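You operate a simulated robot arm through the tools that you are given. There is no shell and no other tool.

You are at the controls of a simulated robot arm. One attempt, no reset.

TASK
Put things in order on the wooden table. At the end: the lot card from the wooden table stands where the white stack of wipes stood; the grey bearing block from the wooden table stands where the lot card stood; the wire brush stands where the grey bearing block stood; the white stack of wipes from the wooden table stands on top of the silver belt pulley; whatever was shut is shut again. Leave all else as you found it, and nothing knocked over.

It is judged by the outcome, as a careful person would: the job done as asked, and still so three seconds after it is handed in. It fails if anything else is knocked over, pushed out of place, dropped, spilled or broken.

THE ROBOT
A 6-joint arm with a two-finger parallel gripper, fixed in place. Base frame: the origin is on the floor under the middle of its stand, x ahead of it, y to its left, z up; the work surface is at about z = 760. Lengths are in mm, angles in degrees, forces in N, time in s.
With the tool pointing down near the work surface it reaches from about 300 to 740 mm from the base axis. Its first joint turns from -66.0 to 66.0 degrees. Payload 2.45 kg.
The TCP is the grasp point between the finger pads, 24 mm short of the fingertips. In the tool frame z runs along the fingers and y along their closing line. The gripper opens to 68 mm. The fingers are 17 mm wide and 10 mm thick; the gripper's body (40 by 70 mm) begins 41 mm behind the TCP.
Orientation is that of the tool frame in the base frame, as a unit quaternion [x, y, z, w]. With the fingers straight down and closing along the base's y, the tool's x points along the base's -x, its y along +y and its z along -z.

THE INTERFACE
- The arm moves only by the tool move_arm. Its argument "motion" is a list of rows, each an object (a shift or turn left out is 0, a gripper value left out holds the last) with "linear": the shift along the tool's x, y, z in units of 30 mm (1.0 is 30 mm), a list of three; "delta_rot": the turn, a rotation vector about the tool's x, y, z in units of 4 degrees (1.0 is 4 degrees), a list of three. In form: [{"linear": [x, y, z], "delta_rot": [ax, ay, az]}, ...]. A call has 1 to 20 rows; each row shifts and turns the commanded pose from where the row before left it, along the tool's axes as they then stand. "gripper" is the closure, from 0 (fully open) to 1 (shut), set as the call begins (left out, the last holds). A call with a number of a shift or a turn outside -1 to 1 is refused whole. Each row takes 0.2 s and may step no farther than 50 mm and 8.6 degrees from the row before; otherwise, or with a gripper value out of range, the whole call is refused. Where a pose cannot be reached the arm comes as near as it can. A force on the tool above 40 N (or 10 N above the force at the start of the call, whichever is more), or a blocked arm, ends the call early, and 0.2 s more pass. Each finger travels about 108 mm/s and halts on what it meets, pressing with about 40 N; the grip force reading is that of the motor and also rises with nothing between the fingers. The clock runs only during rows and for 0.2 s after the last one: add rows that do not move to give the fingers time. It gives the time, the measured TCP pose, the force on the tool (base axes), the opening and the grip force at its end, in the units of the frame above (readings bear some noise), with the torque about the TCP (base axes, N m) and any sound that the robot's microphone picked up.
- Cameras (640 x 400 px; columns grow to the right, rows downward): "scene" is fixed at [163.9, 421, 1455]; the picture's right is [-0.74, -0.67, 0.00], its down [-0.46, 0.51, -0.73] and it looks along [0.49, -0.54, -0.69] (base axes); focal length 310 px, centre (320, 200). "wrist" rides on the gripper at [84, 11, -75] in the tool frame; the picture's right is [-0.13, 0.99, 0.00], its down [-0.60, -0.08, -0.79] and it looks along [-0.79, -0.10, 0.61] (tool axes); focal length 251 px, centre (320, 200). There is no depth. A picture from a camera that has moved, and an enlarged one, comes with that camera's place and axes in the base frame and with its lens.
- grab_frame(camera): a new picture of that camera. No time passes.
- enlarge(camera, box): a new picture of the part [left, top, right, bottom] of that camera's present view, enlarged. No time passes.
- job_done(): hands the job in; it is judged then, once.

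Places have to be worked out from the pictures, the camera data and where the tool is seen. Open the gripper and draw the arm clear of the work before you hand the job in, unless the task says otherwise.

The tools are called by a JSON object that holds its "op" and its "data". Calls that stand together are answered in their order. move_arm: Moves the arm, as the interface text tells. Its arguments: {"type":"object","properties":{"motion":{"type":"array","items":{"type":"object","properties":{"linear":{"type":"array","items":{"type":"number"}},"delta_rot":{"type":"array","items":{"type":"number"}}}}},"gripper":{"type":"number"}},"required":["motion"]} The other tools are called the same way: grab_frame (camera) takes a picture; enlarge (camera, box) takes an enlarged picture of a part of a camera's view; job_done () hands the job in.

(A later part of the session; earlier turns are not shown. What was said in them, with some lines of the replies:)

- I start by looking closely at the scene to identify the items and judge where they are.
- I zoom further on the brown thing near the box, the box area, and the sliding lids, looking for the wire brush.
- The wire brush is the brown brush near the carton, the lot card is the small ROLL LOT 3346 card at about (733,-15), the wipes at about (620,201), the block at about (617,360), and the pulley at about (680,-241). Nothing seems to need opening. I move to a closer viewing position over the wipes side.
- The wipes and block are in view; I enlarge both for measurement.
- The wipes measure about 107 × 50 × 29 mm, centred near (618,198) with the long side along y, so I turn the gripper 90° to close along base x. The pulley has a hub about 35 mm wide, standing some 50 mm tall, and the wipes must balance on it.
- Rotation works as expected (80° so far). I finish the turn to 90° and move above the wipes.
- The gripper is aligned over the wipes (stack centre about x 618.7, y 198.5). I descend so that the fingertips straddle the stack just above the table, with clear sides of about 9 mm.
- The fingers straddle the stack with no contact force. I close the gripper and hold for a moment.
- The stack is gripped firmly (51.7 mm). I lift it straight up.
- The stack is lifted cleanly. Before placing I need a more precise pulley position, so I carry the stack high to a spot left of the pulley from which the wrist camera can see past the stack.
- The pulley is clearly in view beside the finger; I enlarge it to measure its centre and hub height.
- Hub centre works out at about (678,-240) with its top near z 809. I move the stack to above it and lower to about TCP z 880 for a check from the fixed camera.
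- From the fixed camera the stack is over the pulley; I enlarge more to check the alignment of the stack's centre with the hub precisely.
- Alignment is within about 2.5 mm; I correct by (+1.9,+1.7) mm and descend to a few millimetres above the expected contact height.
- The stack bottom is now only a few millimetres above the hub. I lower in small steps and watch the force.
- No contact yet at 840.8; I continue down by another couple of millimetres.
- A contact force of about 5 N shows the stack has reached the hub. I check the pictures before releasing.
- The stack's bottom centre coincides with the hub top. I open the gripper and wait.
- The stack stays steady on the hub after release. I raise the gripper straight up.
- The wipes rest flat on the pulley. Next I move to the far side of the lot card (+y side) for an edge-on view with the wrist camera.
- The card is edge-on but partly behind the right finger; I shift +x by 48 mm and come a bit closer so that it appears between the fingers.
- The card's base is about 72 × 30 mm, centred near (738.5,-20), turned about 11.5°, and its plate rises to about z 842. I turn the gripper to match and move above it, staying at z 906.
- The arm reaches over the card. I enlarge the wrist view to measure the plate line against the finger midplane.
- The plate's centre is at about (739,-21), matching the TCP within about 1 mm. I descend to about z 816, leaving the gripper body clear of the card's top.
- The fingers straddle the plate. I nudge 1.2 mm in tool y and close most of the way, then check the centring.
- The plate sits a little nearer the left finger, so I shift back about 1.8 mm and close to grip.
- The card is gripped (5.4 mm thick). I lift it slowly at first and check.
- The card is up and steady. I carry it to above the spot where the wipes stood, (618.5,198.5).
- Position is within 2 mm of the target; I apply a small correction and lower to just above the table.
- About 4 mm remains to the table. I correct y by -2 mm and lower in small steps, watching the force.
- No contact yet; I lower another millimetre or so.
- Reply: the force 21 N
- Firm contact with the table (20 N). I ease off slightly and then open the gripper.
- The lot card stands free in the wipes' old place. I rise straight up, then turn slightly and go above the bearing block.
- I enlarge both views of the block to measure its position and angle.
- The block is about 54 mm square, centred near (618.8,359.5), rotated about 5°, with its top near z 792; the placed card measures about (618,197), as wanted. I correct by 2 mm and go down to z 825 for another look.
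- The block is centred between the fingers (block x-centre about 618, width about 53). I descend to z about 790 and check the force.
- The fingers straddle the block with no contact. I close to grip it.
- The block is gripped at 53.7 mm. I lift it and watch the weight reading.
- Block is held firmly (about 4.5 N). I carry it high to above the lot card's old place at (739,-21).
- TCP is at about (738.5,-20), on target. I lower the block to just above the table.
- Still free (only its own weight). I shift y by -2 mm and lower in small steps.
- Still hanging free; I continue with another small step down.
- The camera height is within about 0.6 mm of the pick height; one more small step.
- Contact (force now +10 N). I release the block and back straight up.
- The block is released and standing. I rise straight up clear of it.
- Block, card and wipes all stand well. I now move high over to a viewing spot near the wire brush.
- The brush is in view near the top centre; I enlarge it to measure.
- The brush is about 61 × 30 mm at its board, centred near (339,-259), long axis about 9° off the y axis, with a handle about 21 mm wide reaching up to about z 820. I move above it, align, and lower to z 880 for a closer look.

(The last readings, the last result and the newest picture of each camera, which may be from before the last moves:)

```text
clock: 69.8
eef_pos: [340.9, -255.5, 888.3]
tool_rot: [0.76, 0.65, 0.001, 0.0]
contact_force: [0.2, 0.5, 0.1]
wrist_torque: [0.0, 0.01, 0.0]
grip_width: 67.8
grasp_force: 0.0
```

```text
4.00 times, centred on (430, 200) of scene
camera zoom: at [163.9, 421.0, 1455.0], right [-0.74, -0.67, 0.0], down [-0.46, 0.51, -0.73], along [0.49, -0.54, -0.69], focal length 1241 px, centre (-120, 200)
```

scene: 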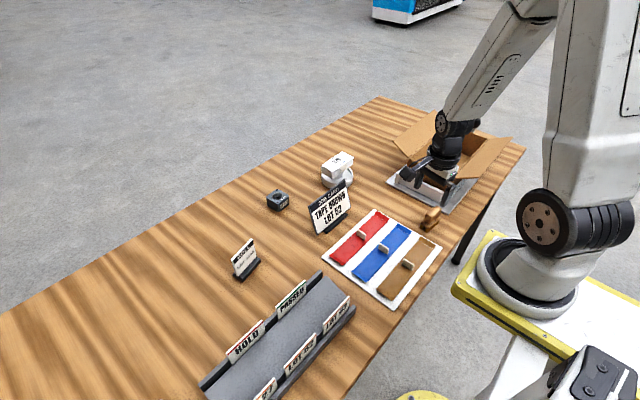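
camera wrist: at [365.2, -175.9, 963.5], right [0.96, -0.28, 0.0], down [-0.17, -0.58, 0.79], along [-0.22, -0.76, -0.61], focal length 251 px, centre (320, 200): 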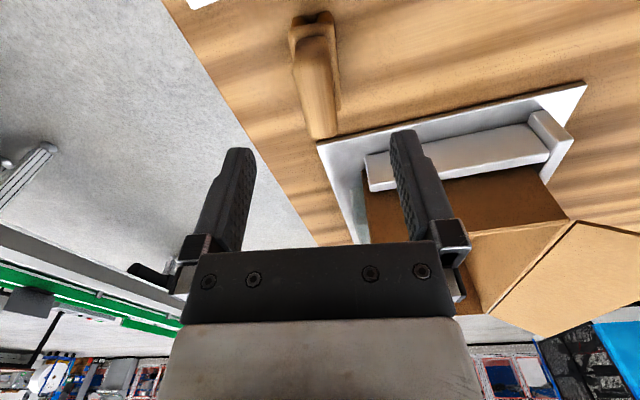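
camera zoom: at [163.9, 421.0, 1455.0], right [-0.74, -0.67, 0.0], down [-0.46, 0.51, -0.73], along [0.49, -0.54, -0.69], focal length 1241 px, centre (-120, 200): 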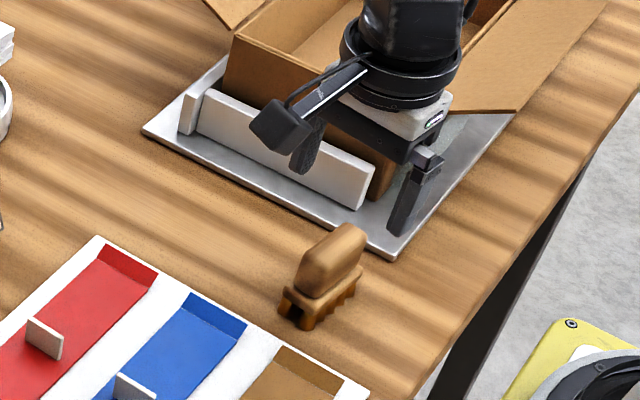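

I enlarge the brush in the wrist view to fix its centre and angle.

{"op": "enlarge", "data": {"camera": "wrist", "box": [250, 0, 410, 150]}}

```text
2.67 times, centred on (330, 75) of wrist
camera zoom: at [365.2, -175.9, 963.5], right [0.96, -0.28, 0.0], down [-0.17, -0.58, 0.79], along [-0.22, -0.76, -0.61], focal length 670 px, centre (293, 533)
```

zoom: 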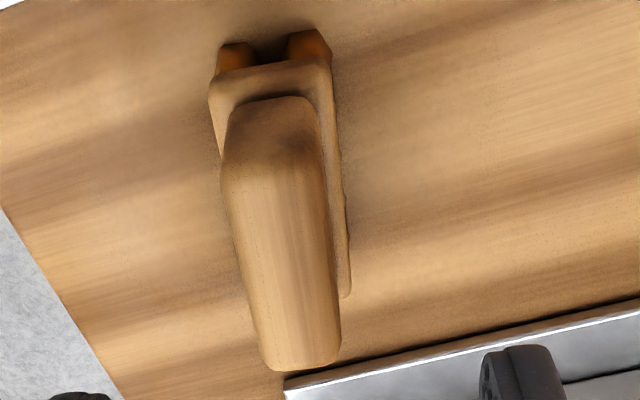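

The TCP is within 2 mm of the handle centre (339.8,-258.4). I correct and descend to about z 822, so the fingertips stay above the brush's board.

{"op": "move_arm", "data": {"motion": [{"linear": [-0.07, -0.03, 0.5]}, {"linear": [0, 0, 0.7]}, {"linear": [0, 0, 0.7]}, {"linear": [0, 0, 0.3]}, {"linear": [0, 0, 0]}, {"linear": [0, 0, 0]}], "gripper": 0}}

{"op": "grab_frame", "data": {"camera": "wrist"}}

{"op": "enlarge", "data": {"camera": "scene", "box": [395, 170, 475, 250]}}

```text
clock: 71.2
eef_pos: [338.1, -259.7, 821.4]
tool_rot: [0.76, 0.65, 0.0, 0.0]
contact_force: [-0.2, -0.5, 1.2]
wrist_torque: [-0.02, -0.03, 0.0]
grip_width: 68.2
grasp_force: 0.1
```

```text
taken
camera wrist: at [361.3, -177.8, 895.7], right [0.96, -0.28, 0.0], down [-0.17, -0.58, 0.79], along [-0.22, -0.76, -0.61], focal length 251 px, centre (320, 200)
```

wrist: 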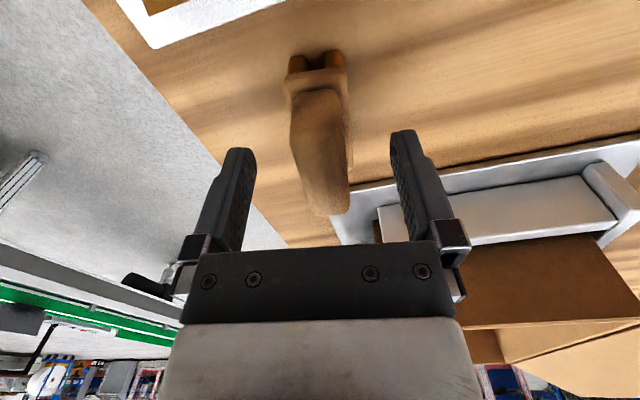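

```text
5.00 times, centred on (435, 210) of scene
camera zoom: at [163.9, 421.0, 1455.0], right [-0.74, -0.67, 0.0], down [-0.46, 0.51, -0.73], along [0.49, -0.54, -0.69], focal length 1551 px, centre (-255, 150)
```

zoom: 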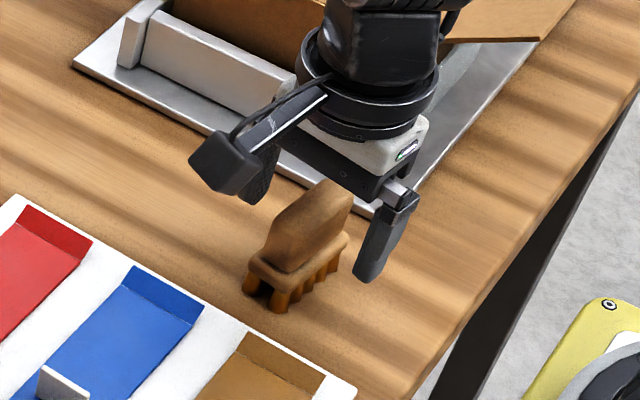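

The handle lies between the fingers, about 2.5 mm toward the +x finger. I centre on it and close most of the way to check.

{"op": "move_arm", "data": {"motion": [{"linear": [0, 0.08, 0]}, {"linear": [0, 0, 0]}, {"linear": [0, 0, 0]}], "gripper": 0.5}}

{"op": "enlarge", "data": {"camera": "wrist", "box": [220, 30, 430, 260]}}

{"op": "enlarge", "data": {"camera": "scene", "box": [395, 170, 475, 250]}}

```text
clock: 72.0
eef_pos: [341.1, -259.3, 821.3]
tool_rot: [0.76, 0.65, 0.0, 0.0]
contact_force: [-0.5, 0.7, -0.4]
wrist_torque: [0.05, -0.02, -0.03]
grip_width: 33.7
grasp_force: 0.1
```

```text
1.74 times, centred on (325, 145) of wrist
camera zoom: at [363.9, -178.5, 895.9], right [0.96, -0.28, 0.0], down [-0.17, -0.58, 0.79], along [-0.22, -0.76, -0.61], focal length 437 px, centre (311, 296)
```

zoom: 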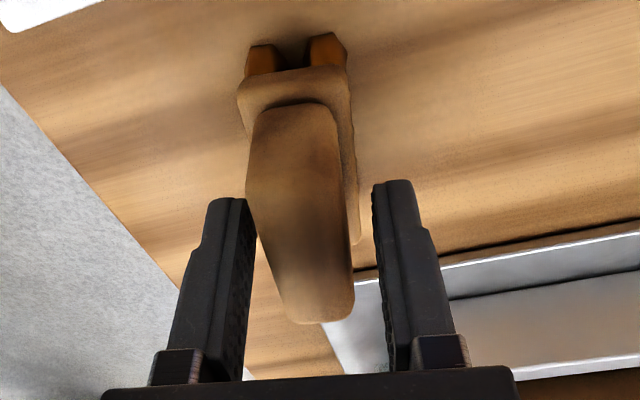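

```text
5.00 times, centred on (435, 210) of scene
camera zoom: at [163.9, 421.0, 1455.0], right [-0.74, -0.67, 0.0], down [-0.46, 0.51, -0.73], along [0.49, -0.54, -0.69], focal length 1551 px, centre (-255, 150)
```

zoom: 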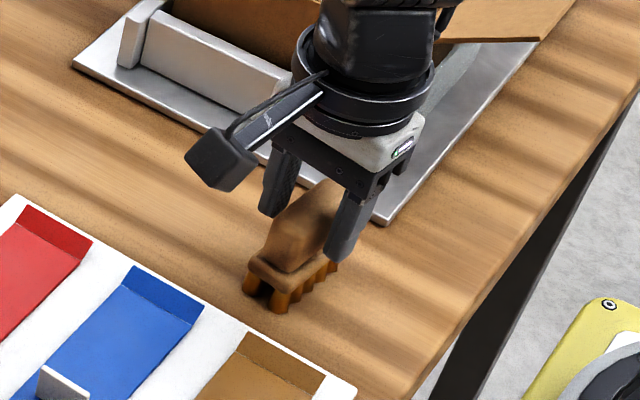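

The handle is centred between the fingers. I close fully.

{"op": "move_arm", "data": {"motion": [{"linear": [0, 0, 0]}, {"linear": [0, 0, 0]}, {"linear": [0, 0, 0]}], "gripper": 1}}

{"op": "enlarge", "data": {"camera": "wrist", "box": [220, 30, 430, 260]}}

{"op": "enlarge", "data": {"camera": "scene", "box": [395, 170, 475, 250]}}

```text
clock: 72.8
eef_pos: [341.3, -259.6, 821.4]
tool_rot: [0.76, 0.65, 0.001, 0.001]
contact_force: [0.0, -0.1, -0.5]
wrist_torque: [-0.01, 0.02, 0.0]
grip_width: 21.4
grasp_force: 38.1
```

```text
1.74 times, centred on (325, 145) of wrist
camera zoom: at [363.9, -178.6, 895.9], right [0.96, -0.28, 0.0], down [-0.17, -0.58, 0.79], along [-0.22, -0.76, -0.61], focal length 437 px, centre (311, 296)
```

zoom: 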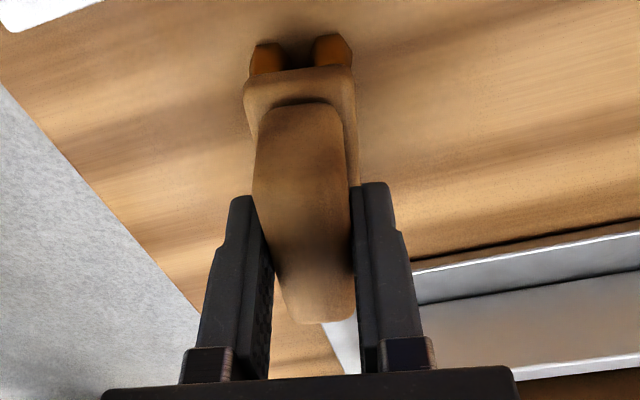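

```text
5.00 times, centred on (435, 210) of scene
camera zoom: at [163.9, 421.0, 1455.0], right [-0.74, -0.67, 0.0], down [-0.46, 0.51, -0.73], along [0.49, -0.54, -0.69], focal length 1551 px, centre (-255, 150)
```

zoom: 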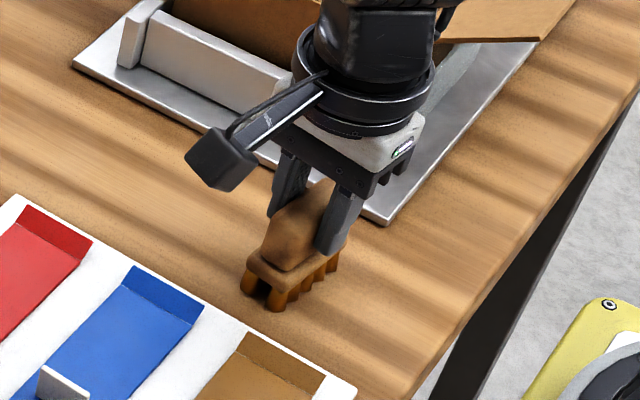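

The brush is gripped at 21.4 mm. I lift it straight up.

{"op": "move_arm", "data": {"motion": [{"linear": [0, 0, -0.2]}, {"linear": [0, 0, -0.5]}, {"linear": [0, 0, -0.8]}, {"linear": [0, 0, -0.9]}, {"linear": [0, 0, -0.9]}, {"linear": [0, 0, -0.9]}, {"linear": [0, 0, -0.8]}, {"linear": [0, 0, 0]}], "gripper": 1}}

{"op": "grab_frame", "data": {"camera": "wrist"}}

{"op": "grab_frame", "data": {"camera": "scene"}}

```text
clock: 74.6
eef_pos: [340.6, -256.3, 971.8]
tool_rot: [0.759, 0.651, 0.0, 0.001]
contact_force: [0.9, -0.2, -0.5]
wrist_torque: [-0.03, 0.02, -0.01]
grip_width: 21.3
grasp_force: 38.0
```

```text
taken
camera wrist: at [363.7, -176.4, 1045.8], right [0.96, -0.28, 0.0], down [-0.17, -0.58, 0.79], along [-0.22, -0.76, -0.61], focal length 251 px, centre (320, 200)
```

wrist: 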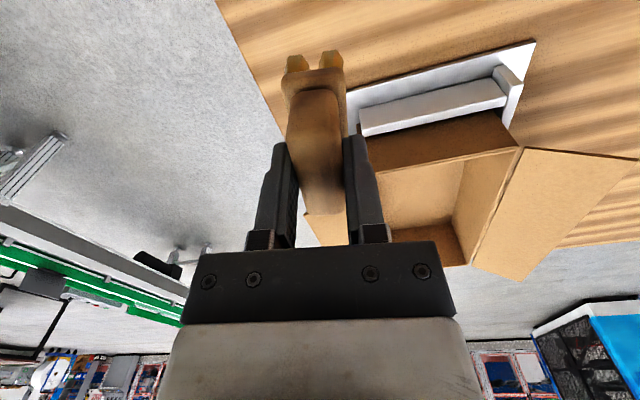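

```text
taken
```

scene: 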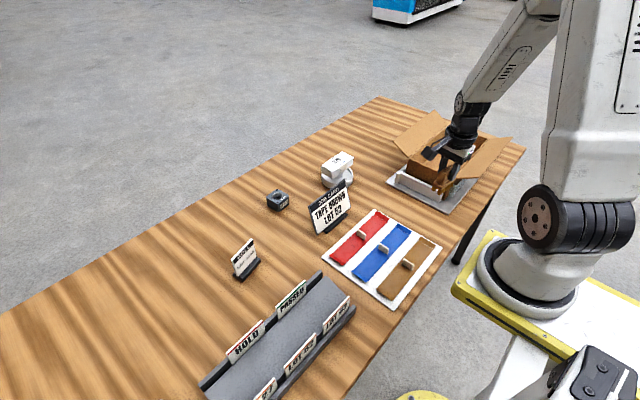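

The brush hangs upright and steady. I carry it toward the block's old place in two stages, at height.

{"op": "move_arm", "data": {"motion": [{"linear": [0.5, 0.14, 0]}, {"linear": [0.93, 0.257, 0]}, {"linear": [0.93, 0.257, 0]}, {"linear": [0.93, 0.257, 0]}, {"linear": [0.93, 0.257, 0]}, {"linear": [0.93, 0.257, 0]}, {"linear": [0.93, 0.257, 0]}, {"linear": [0.93, 0.257, 0]}, {"linear": [0.93, 0.257, 0]}, {"linear": [0.93, 0.257, 0]}, {"linear": [0.93, 0.257, 0]}, {"linear": [0.93, 0.257, 0]}], "gripper": 1}}

{"op": "move_arm", "data": {"motion": [{"linear": [0.93, 0.257, 0]}, {"linear": [0.93, 0.257, 0]}, {"linear": [0.93, 0.257, 0]}, {"linear": [0.93, 0.257, 0]}, {"linear": [0.93, 0.257, 0]}, {"linear": [0.93, 0.257, 0]}, {"linear": [0.93, 0.257, 0]}, {"linear": [0.93, 0.257, 0]}, {"linear": [0.93, 0.257, 0]}, {"linear": [0.93, 0.257, 0]}, {"linear": [0.93, 0.257, 0]}, {"linear": [0.5, 0.14, 0]}, {"linear": [0.25, 0.066, 0]}, {"linear": [0, 0, 0]}, {"linear": [0, 0, 0]}], "gripper": 1}}

{"op": "grab_frame", "data": {"camera": "wrist"}}

{"op": "grab_frame", "data": {"camera": "scene"}}

```text
clock: 77.2
eef_pos: [477.2, 43.5, 975.1]
tool_rot: [0.76, 0.65, 0.0, 0.0]
contact_force: [-0.1, -0.3, -0.7]
wrist_torque: [0.04, -0.02, 0.02]
grip_width: 21.5
grasp_force: 38.0
```

```text
clock: 80.4
eef_pos: [616.3, 354.4, 971.2]
tool_rot: [0.76, 0.65, 0.0, 0.0]
contact_force: [0.3, 0.4, -0.2]
wrist_torque: [0.01, 0.0, 0.0]
grip_width: 21.2
grasp_force: 38.3
```

```text
taken
camera wrist: at [639.3, 436.1, 1044.8], right [0.96, -0.28, 0.0], down [-0.17, -0.58, 0.79], along [-0.22, -0.76, -0.61], focal length 251 px, centre (320, 200)
```

wrist: 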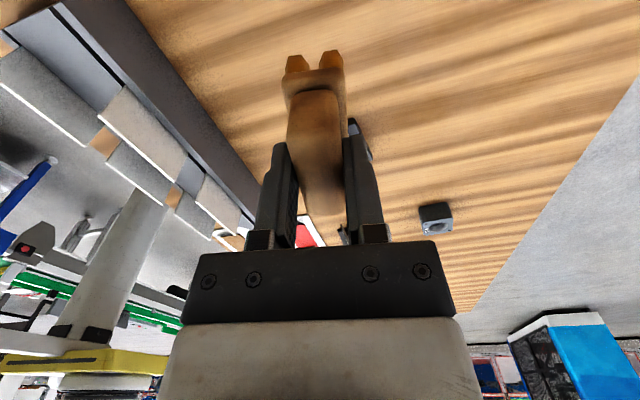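

```text
taken
```

scene: 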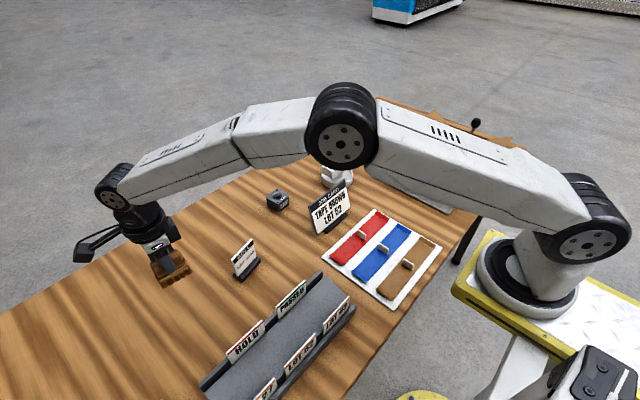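

The TCP is at about (616,354.5); I correct by (+2.9,+4.1) mm and lower to just above the table (pick height was 821).

{"op": "move_arm", "data": {"motion": [{"linear": [0.15, 0.075, 0.3]}, {"linear": [0, 0, 0.8]}, {"linear": [0, 0, 0.9]}, {"linear": [0, 0, 0.9]}, {"linear": [0, 0, 0.9]}, {"linear": [0, 0, 0.6]}, {"linear": [0, 0, 0.3]}, {"linear": [0, 0, 0.08]}, {"linear": [0, 0, 0]}, {"linear": [0, 0, 0]}], "gripper": 1}}

{"op": "grab_frame", "data": {"camera": "wrist"}}

{"op": "enlarge", "data": {"camera": "scene", "box": [145, 240, 245, 340]}}

```text
clock: 82.6
eef_pos: [621.6, 359.4, 828.4]
tool_rot: [0.759, 0.651, 0.0, 0.0]
contact_force: [0.0, 0.0, -0.6]
wrist_torque: [0.0, 0.01, -0.01]
grip_width: 21.5
grasp_force: 37.8
```

```text
taken
camera wrist: at [644.3, 440.2, 902.6], right [0.96, -0.28, 0.0], down [-0.17, -0.58, 0.79], along [-0.22, -0.76, -0.61], focal length 251 px, centre (320, 200)
```

wrist: 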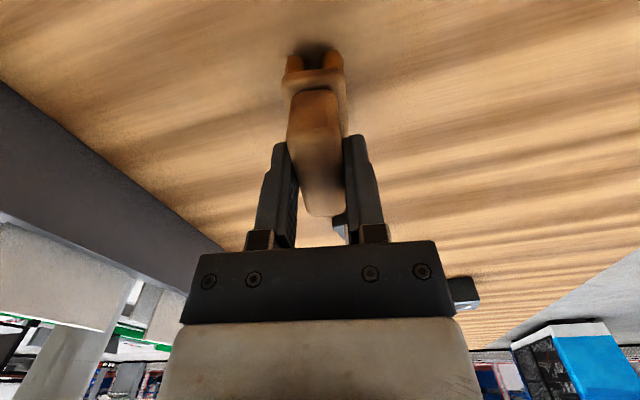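

```text
4.00 times, centred on (195, 290) of scene
camera zoom: at [164.0, 421.0, 1455.0], right [-0.74, -0.67, 0.0], down [-0.46, 0.51, -0.73], along [0.49, -0.54, -0.69], focal length 1241 px, centre (820, -160)
```

zoom: 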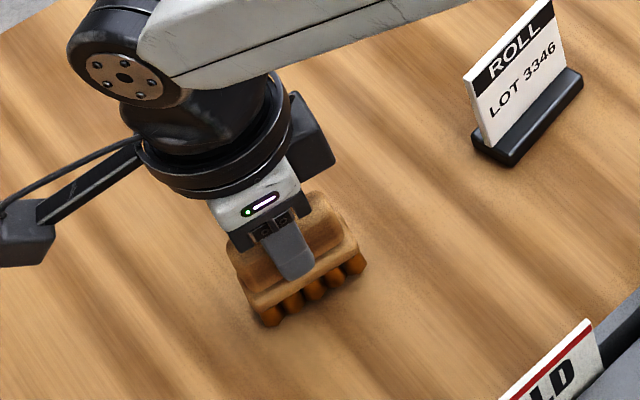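

On target, about 6.7 mm above the pick height. I trim x by -1.5 mm and lower in small steps.

{"op": "move_arm", "data": {"motion": [{"linear": [0, -0.05, 0.05]}, {"linear": [0, 0, 0.06]}, {"linear": [0, 0, 0.05]}, {"linear": [0, 0, 0]}], "gripper": 1}}

```text
clock: 83.6
eef_pos: [621.1, 361.0, 824.2]
tool_rot: [0.76, 0.65, 0.0, 0.0]
contact_force: [-0.6, 1.0, -1.0]
wrist_torque: [-0.01, 0.03, -0.01]
grip_width: 21.2
grasp_force: 38.4
```

{"op": "move_arm", "data": {"motion": [{"linear": [-0.04, -0.04, 0.03]}, {"linear": [0, 0, 0.03]}, {"linear": [0, 0, 0]}], "gripper": 1}}

{"op": "grab_frame", "data": {"camera": "wrist"}}

```text
clock: 84.4
eef_pos: [618.5, 359.4, 822.4]
tool_rot: [0.76, 0.65, 0.0, 0.0]
contact_force: [-0.4, 0.7, -0.6]
wrist_torque: [0.03, 0.01, 0.01]
grip_width: 21.2
grasp_force: 38.5
```

```text
taken
camera wrist: at [641.5, 440.0, 896.6], right [0.96, -0.28, 0.0], down [-0.17, -0.58, 0.79], along [-0.22, -0.76, -0.61], focal length 251 px, centre (320, 200)
```

wrist: 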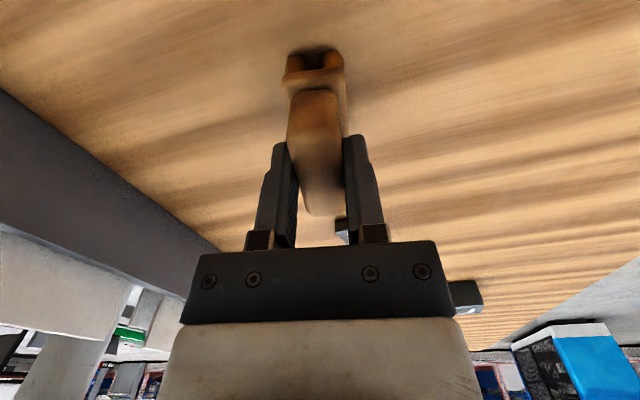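

The camera height is 0.7 mm above the pick height and there is no contact yet; one more small step down.

{"op": "move_arm", "data": {"motion": [{"linear": [0, 0, 0.03]}, {"linear": [0, 0, 0]}], "gripper": 1}}

```text
clock: 85.0
eef_pos: [619.5, 360.4, 820.9]
tool_rot: [0.759, 0.651, 0.0, 0.0]
contact_force: [0.0, -0.7, 2.7]
wrist_torque: [-0.02, 0.01, -0.03]
grip_width: 21.3
grasp_force: 38.4
```

The brush has just touched the table (+2.7 N). I open the gripper.

{"op": "move_arm", "data": {"motion": [{"linear": [0, 0, 0.01]}, {"linear": [0, 0, 0]}], "gripper": 1}}

{"op": "move_arm", "data": {"motion": [{"linear": [0, 0, 0]}, {"linear": [0, 0, 0]}, {"linear": [0, 0, 0]}], "gripper": 0.2}}

{"op": "enlarge", "data": {"camera": "scene", "box": [145, 240, 245, 340]}}

{"op": "grab_frame", "data": {"camera": "wrist"}}

```text
clock: 85.6
eef_pos: [617.1, 360.2, 820.9]
tool_rot: [0.759, 0.651, 0.0, 0.001]
contact_force: [0.2, 0.0, 2.0]
wrist_torque: [-0.03, 0.03, -0.01]
grip_width: 21.5
grasp_force: 38.1
```

```text
clock: 86.4
eef_pos: [618.8, 359.2, 821.0]
tool_rot: [0.76, 0.65, 0.0, 0.0]
contact_force: [-0.3, -0.6, 0.3]
wrist_torque: [-0.04, -0.02, 0.0]
grip_width: 54.2
grasp_force: 0.0
```

```text
4.00 times, centred on (195, 290) of scene
camera zoom: at [163.9, 421.0, 1455.0], right [-0.74, -0.67, 0.0], down [-0.46, 0.51, -0.73], along [0.49, -0.54, -0.69], focal length 1241 px, centre (820, -160)
```

zoom: 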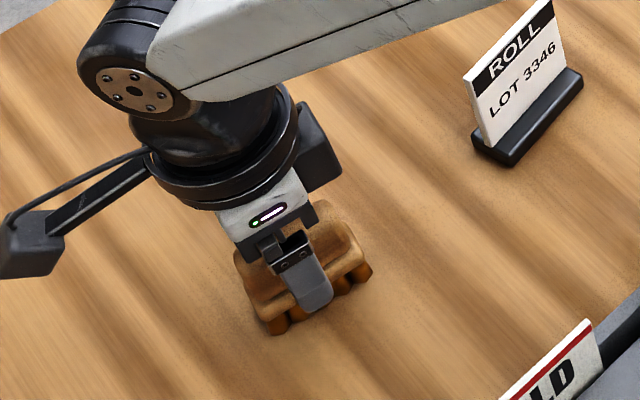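

```text
taken
camera wrist: at [641.3, 440.1, 895.6], right [0.96, -0.28, 0.0], down [-0.17, -0.58, 0.79], along [-0.22, -0.76, -0.61], focal length 251 px, centre (320, 200)
```

wrist: 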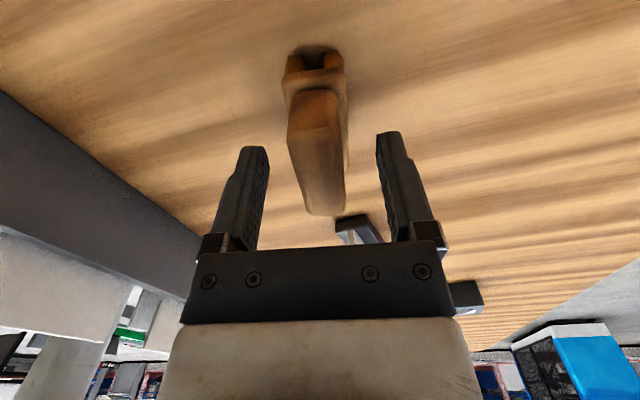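

The brush is released and stands upright. I rise straight up well clear.

{"op": "move_arm", "data": {"motion": [{"linear": [0, 0, -0.2]}, {"linear": [0, 0, -0.4]}, {"linear": [0, 0, -0.7]}, {"linear": [0, 0, -0.9]}, {"linear": [0, 0, -0.9]}, {"linear": [0, 0, -0.9]}, {"linear": [0, 0, -0.9]}, {"linear": [0, 0, 0]}], "gripper": 0.2}}

{"op": "grab_frame", "data": {"camera": "wrist"}}

{"op": "grab_frame", "data": {"camera": "scene"}}

```text
clock: 88.2
eef_pos: [621.6, 361.8, 965.2]
tool_rot: [0.76, 0.65, 0.001, 0.0]
contact_force: [0.2, -0.1, 0.1]
wrist_torque: [0.0, -0.01, -0.02]
grip_width: 54.1
grasp_force: 0.0
```

```text
taken
camera wrist: at [644.4, 442.3, 1040.0], right [0.96, -0.28, 0.0], down [-0.17, -0.58, 0.79], along [-0.22, -0.76, -0.61], focal length 251 px, centre (320, 200)
```

wrist: 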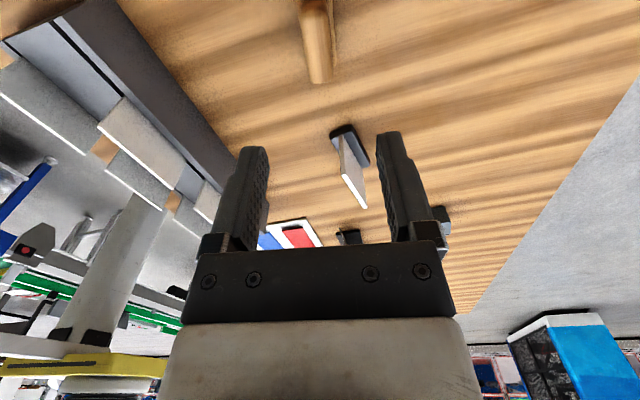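

```text
taken
```

scene: 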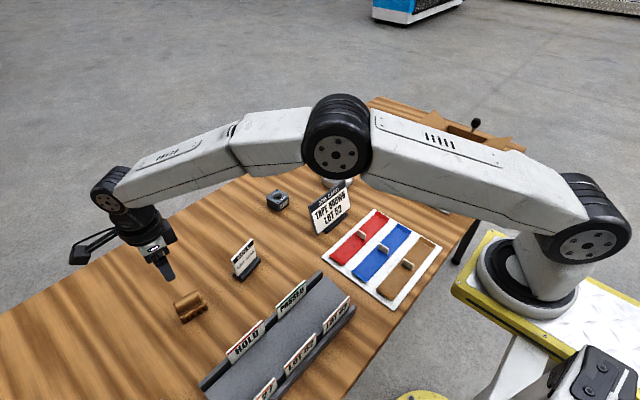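

I retract the arm up and back toward its starting area so the whole table can be seen.

{"op": "move_arm", "data": {"motion": [{"linear": [0, 0, -0.8]}, {"linear": [-0.75, -0.45, -0.42]}, {"linear": [-0.75, -0.45, -0.42]}, {"linear": [-0.75, -0.45, -0.42]}, {"linear": [-0.75, -0.45, -0.42]}, {"linear": [-0.75, -0.45, -0.42]}, {"linear": [-0.75, -0.45, -0.42]}, {"linear": [-0.75, -0.45, -0.42]}, {"linear": [-0.75, -0.45, -0.42]}, {"linear": [-0.75, -0.45, -0.42]}, {"linear": [-0.75, -0.45, -0.42]}, {"linear": [-0.75, -0.45, -0.42]}, {"linear": [-0.75, -0.45, -0.42]}, {"linear": [0, 0, 0]}], "gripper": 0}}

{"op": "grab_frame", "data": {"camera": "scene"}}

{"op": "enlarge", "data": {"camera": "scene", "box": [150, 220, 290, 340]}}

{"op": "enlarge", "data": {"camera": "scene", "box": [240, 140, 380, 250]}}

{"op": "grab_frame", "data": {"camera": "wrist"}}

```text
clock: 91.2
eef_pos: [418.2, 116.0, 1143.2]
tool_rot: [0.76, 0.65, 0.001, 0.0]
contact_force: [0.6, 0.3, 0.3]
wrist_torque: [-0.02, 0.01, 0.01]
grip_width: 67.8
grasp_force: 0.0
```

```text
taken
```

scene: 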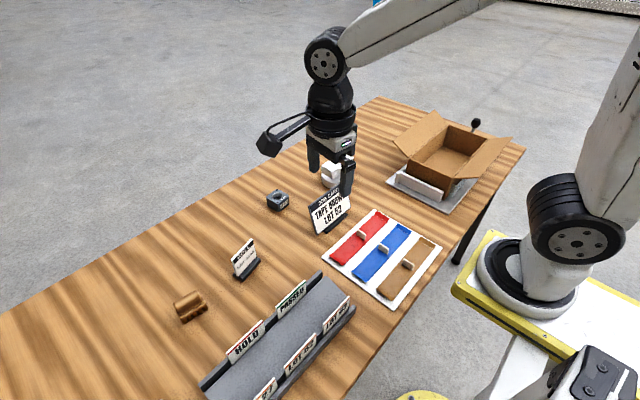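

```text
3.33 times, centred on (220, 280) of scene
camera zoom: at [163.9, 421.0, 1455.0], right [-0.74, -0.67, 0.0], down [-0.46, 0.51, -0.73], along [0.49, -0.54, -0.69], focal length 1034 px, centre (653, -67)
```

zoom: 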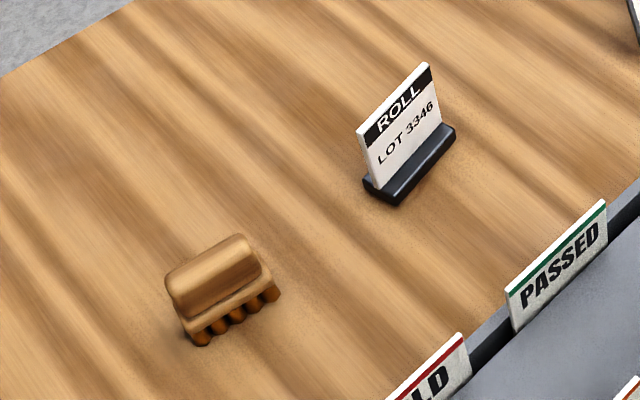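

```text
3.64 times, centred on (310, 195) of scene
camera zoom: at [163.9, 421.0, 1455.0], right [-0.74, -0.67, 0.0], down [-0.46, 0.51, -0.73], along [0.49, -0.54, -0.69], focal length 1128 px, centre (356, 218)
```

zoom: 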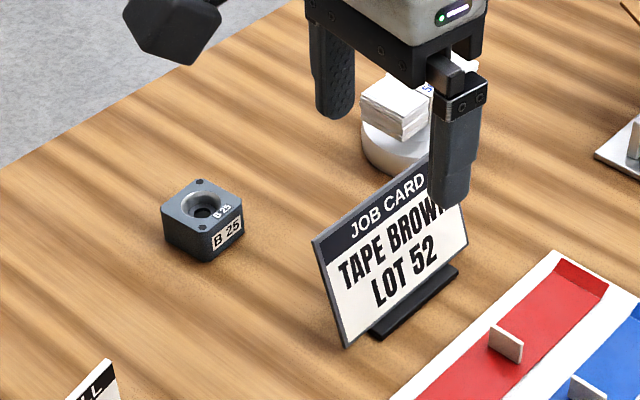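

```text
taken
camera wrist: at [440.6, 197.5, 1217.4], right [0.96, -0.28, 0.0], down [-0.17, -0.58, 0.79], along [-0.22, -0.76, -0.61], focal length 251 px, centre (320, 200)
```

wrist: 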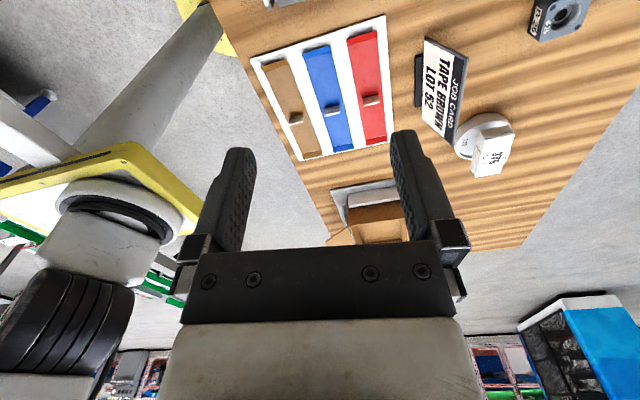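

All four items appear in place. I take one last close look at the wipes on the pulley and the untouched surroundings.

{"op": "enlarge", "data": {"camera": "wrist", "box": [380, 0, 600, 190]}}

{"op": "enlarge", "data": {"camera": "scene", "box": [310, 90, 540, 310]}}

{"op": "enlarge", "data": {"camera": "scene", "box": [180, 260, 370, 400]}}

```text
2.11 times, centred on (490, 95) of wrist
camera zoom: at [440.6, 197.5, 1217.4], right [0.96, -0.28, 0.0], down [-0.17, -0.58, 0.79], along [-0.22, -0.76, -0.61], focal length 529 px, centre (-38, 421)
```

zoom: 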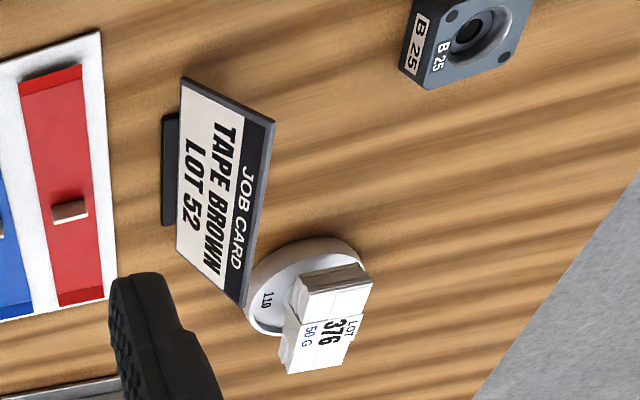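

```text
1.82 times, centred on (425, 200) of scene
camera zoom: at [163.9, 421.0, 1455.0], right [-0.74, -0.67, 0.0], down [-0.46, 0.51, -0.73], along [0.49, -0.54, -0.69], focal length 564 px, centre (129, 200)
```

zoom: 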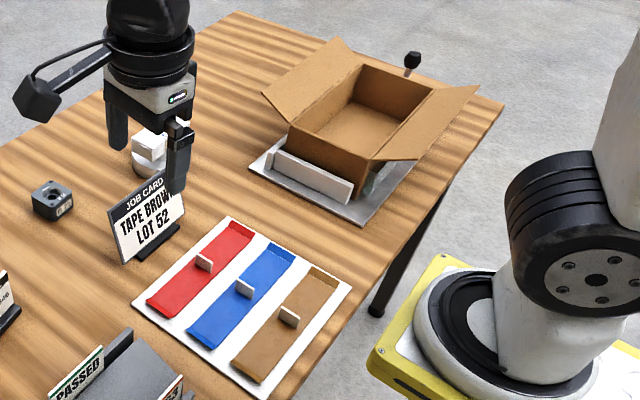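

```text
2.86 times, centred on (275, 330) of scene
camera zoom: at [163.9, 421.0, 1455.0], right [-0.74, -0.67, 0.0], down [-0.46, 0.51, -0.73], along [0.49, -0.54, -0.69], focal length 886 px, centre (449, -171)
```

zoom: 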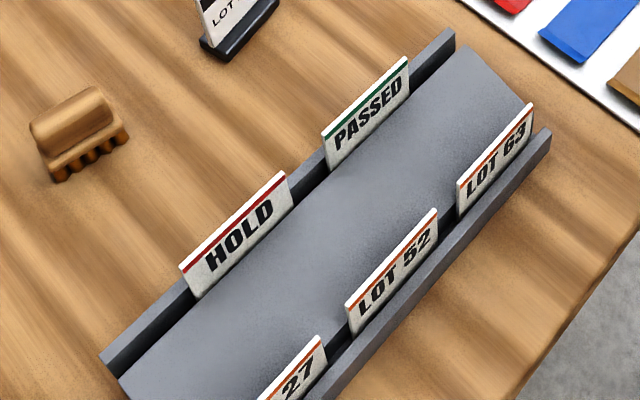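

Everything checks out:
- The wipes sit flat on the pulley.
- The lot card stands where the wipes were.
- The bearing block stands where the lot card was.
- The wire brush stands where the block was.

Nothing else moved, nothing that was shut was opened, and the gripper is open and clear of the work. I hand the job in.

{"op": "job_done", "data": {}}

```text
The job is handed in.
```

The table is in order and the job is handed in; I haven't seen the judging result. By my final pictures and readings:

- **Lot card:** it stands where the wipes stood, within about 2 mm.
- **Grey bearing block:** it stands where the lot card stood, within about 2 mm.
- **Wire brush:** it stands upright where the bearing block stood, within a few millimetres.
- **Wipes:** the stack sits flat and centred on the hub of the silver belt pulley. It stayed steady after I let go.

I kept each item's facing about as it was rather than lining it up with its new spot. I didn't open anything that was shut. The job card, lids, carton and card rack look untouched, and nothing was knocked over. The gripper is open and the arm is clear of the work.
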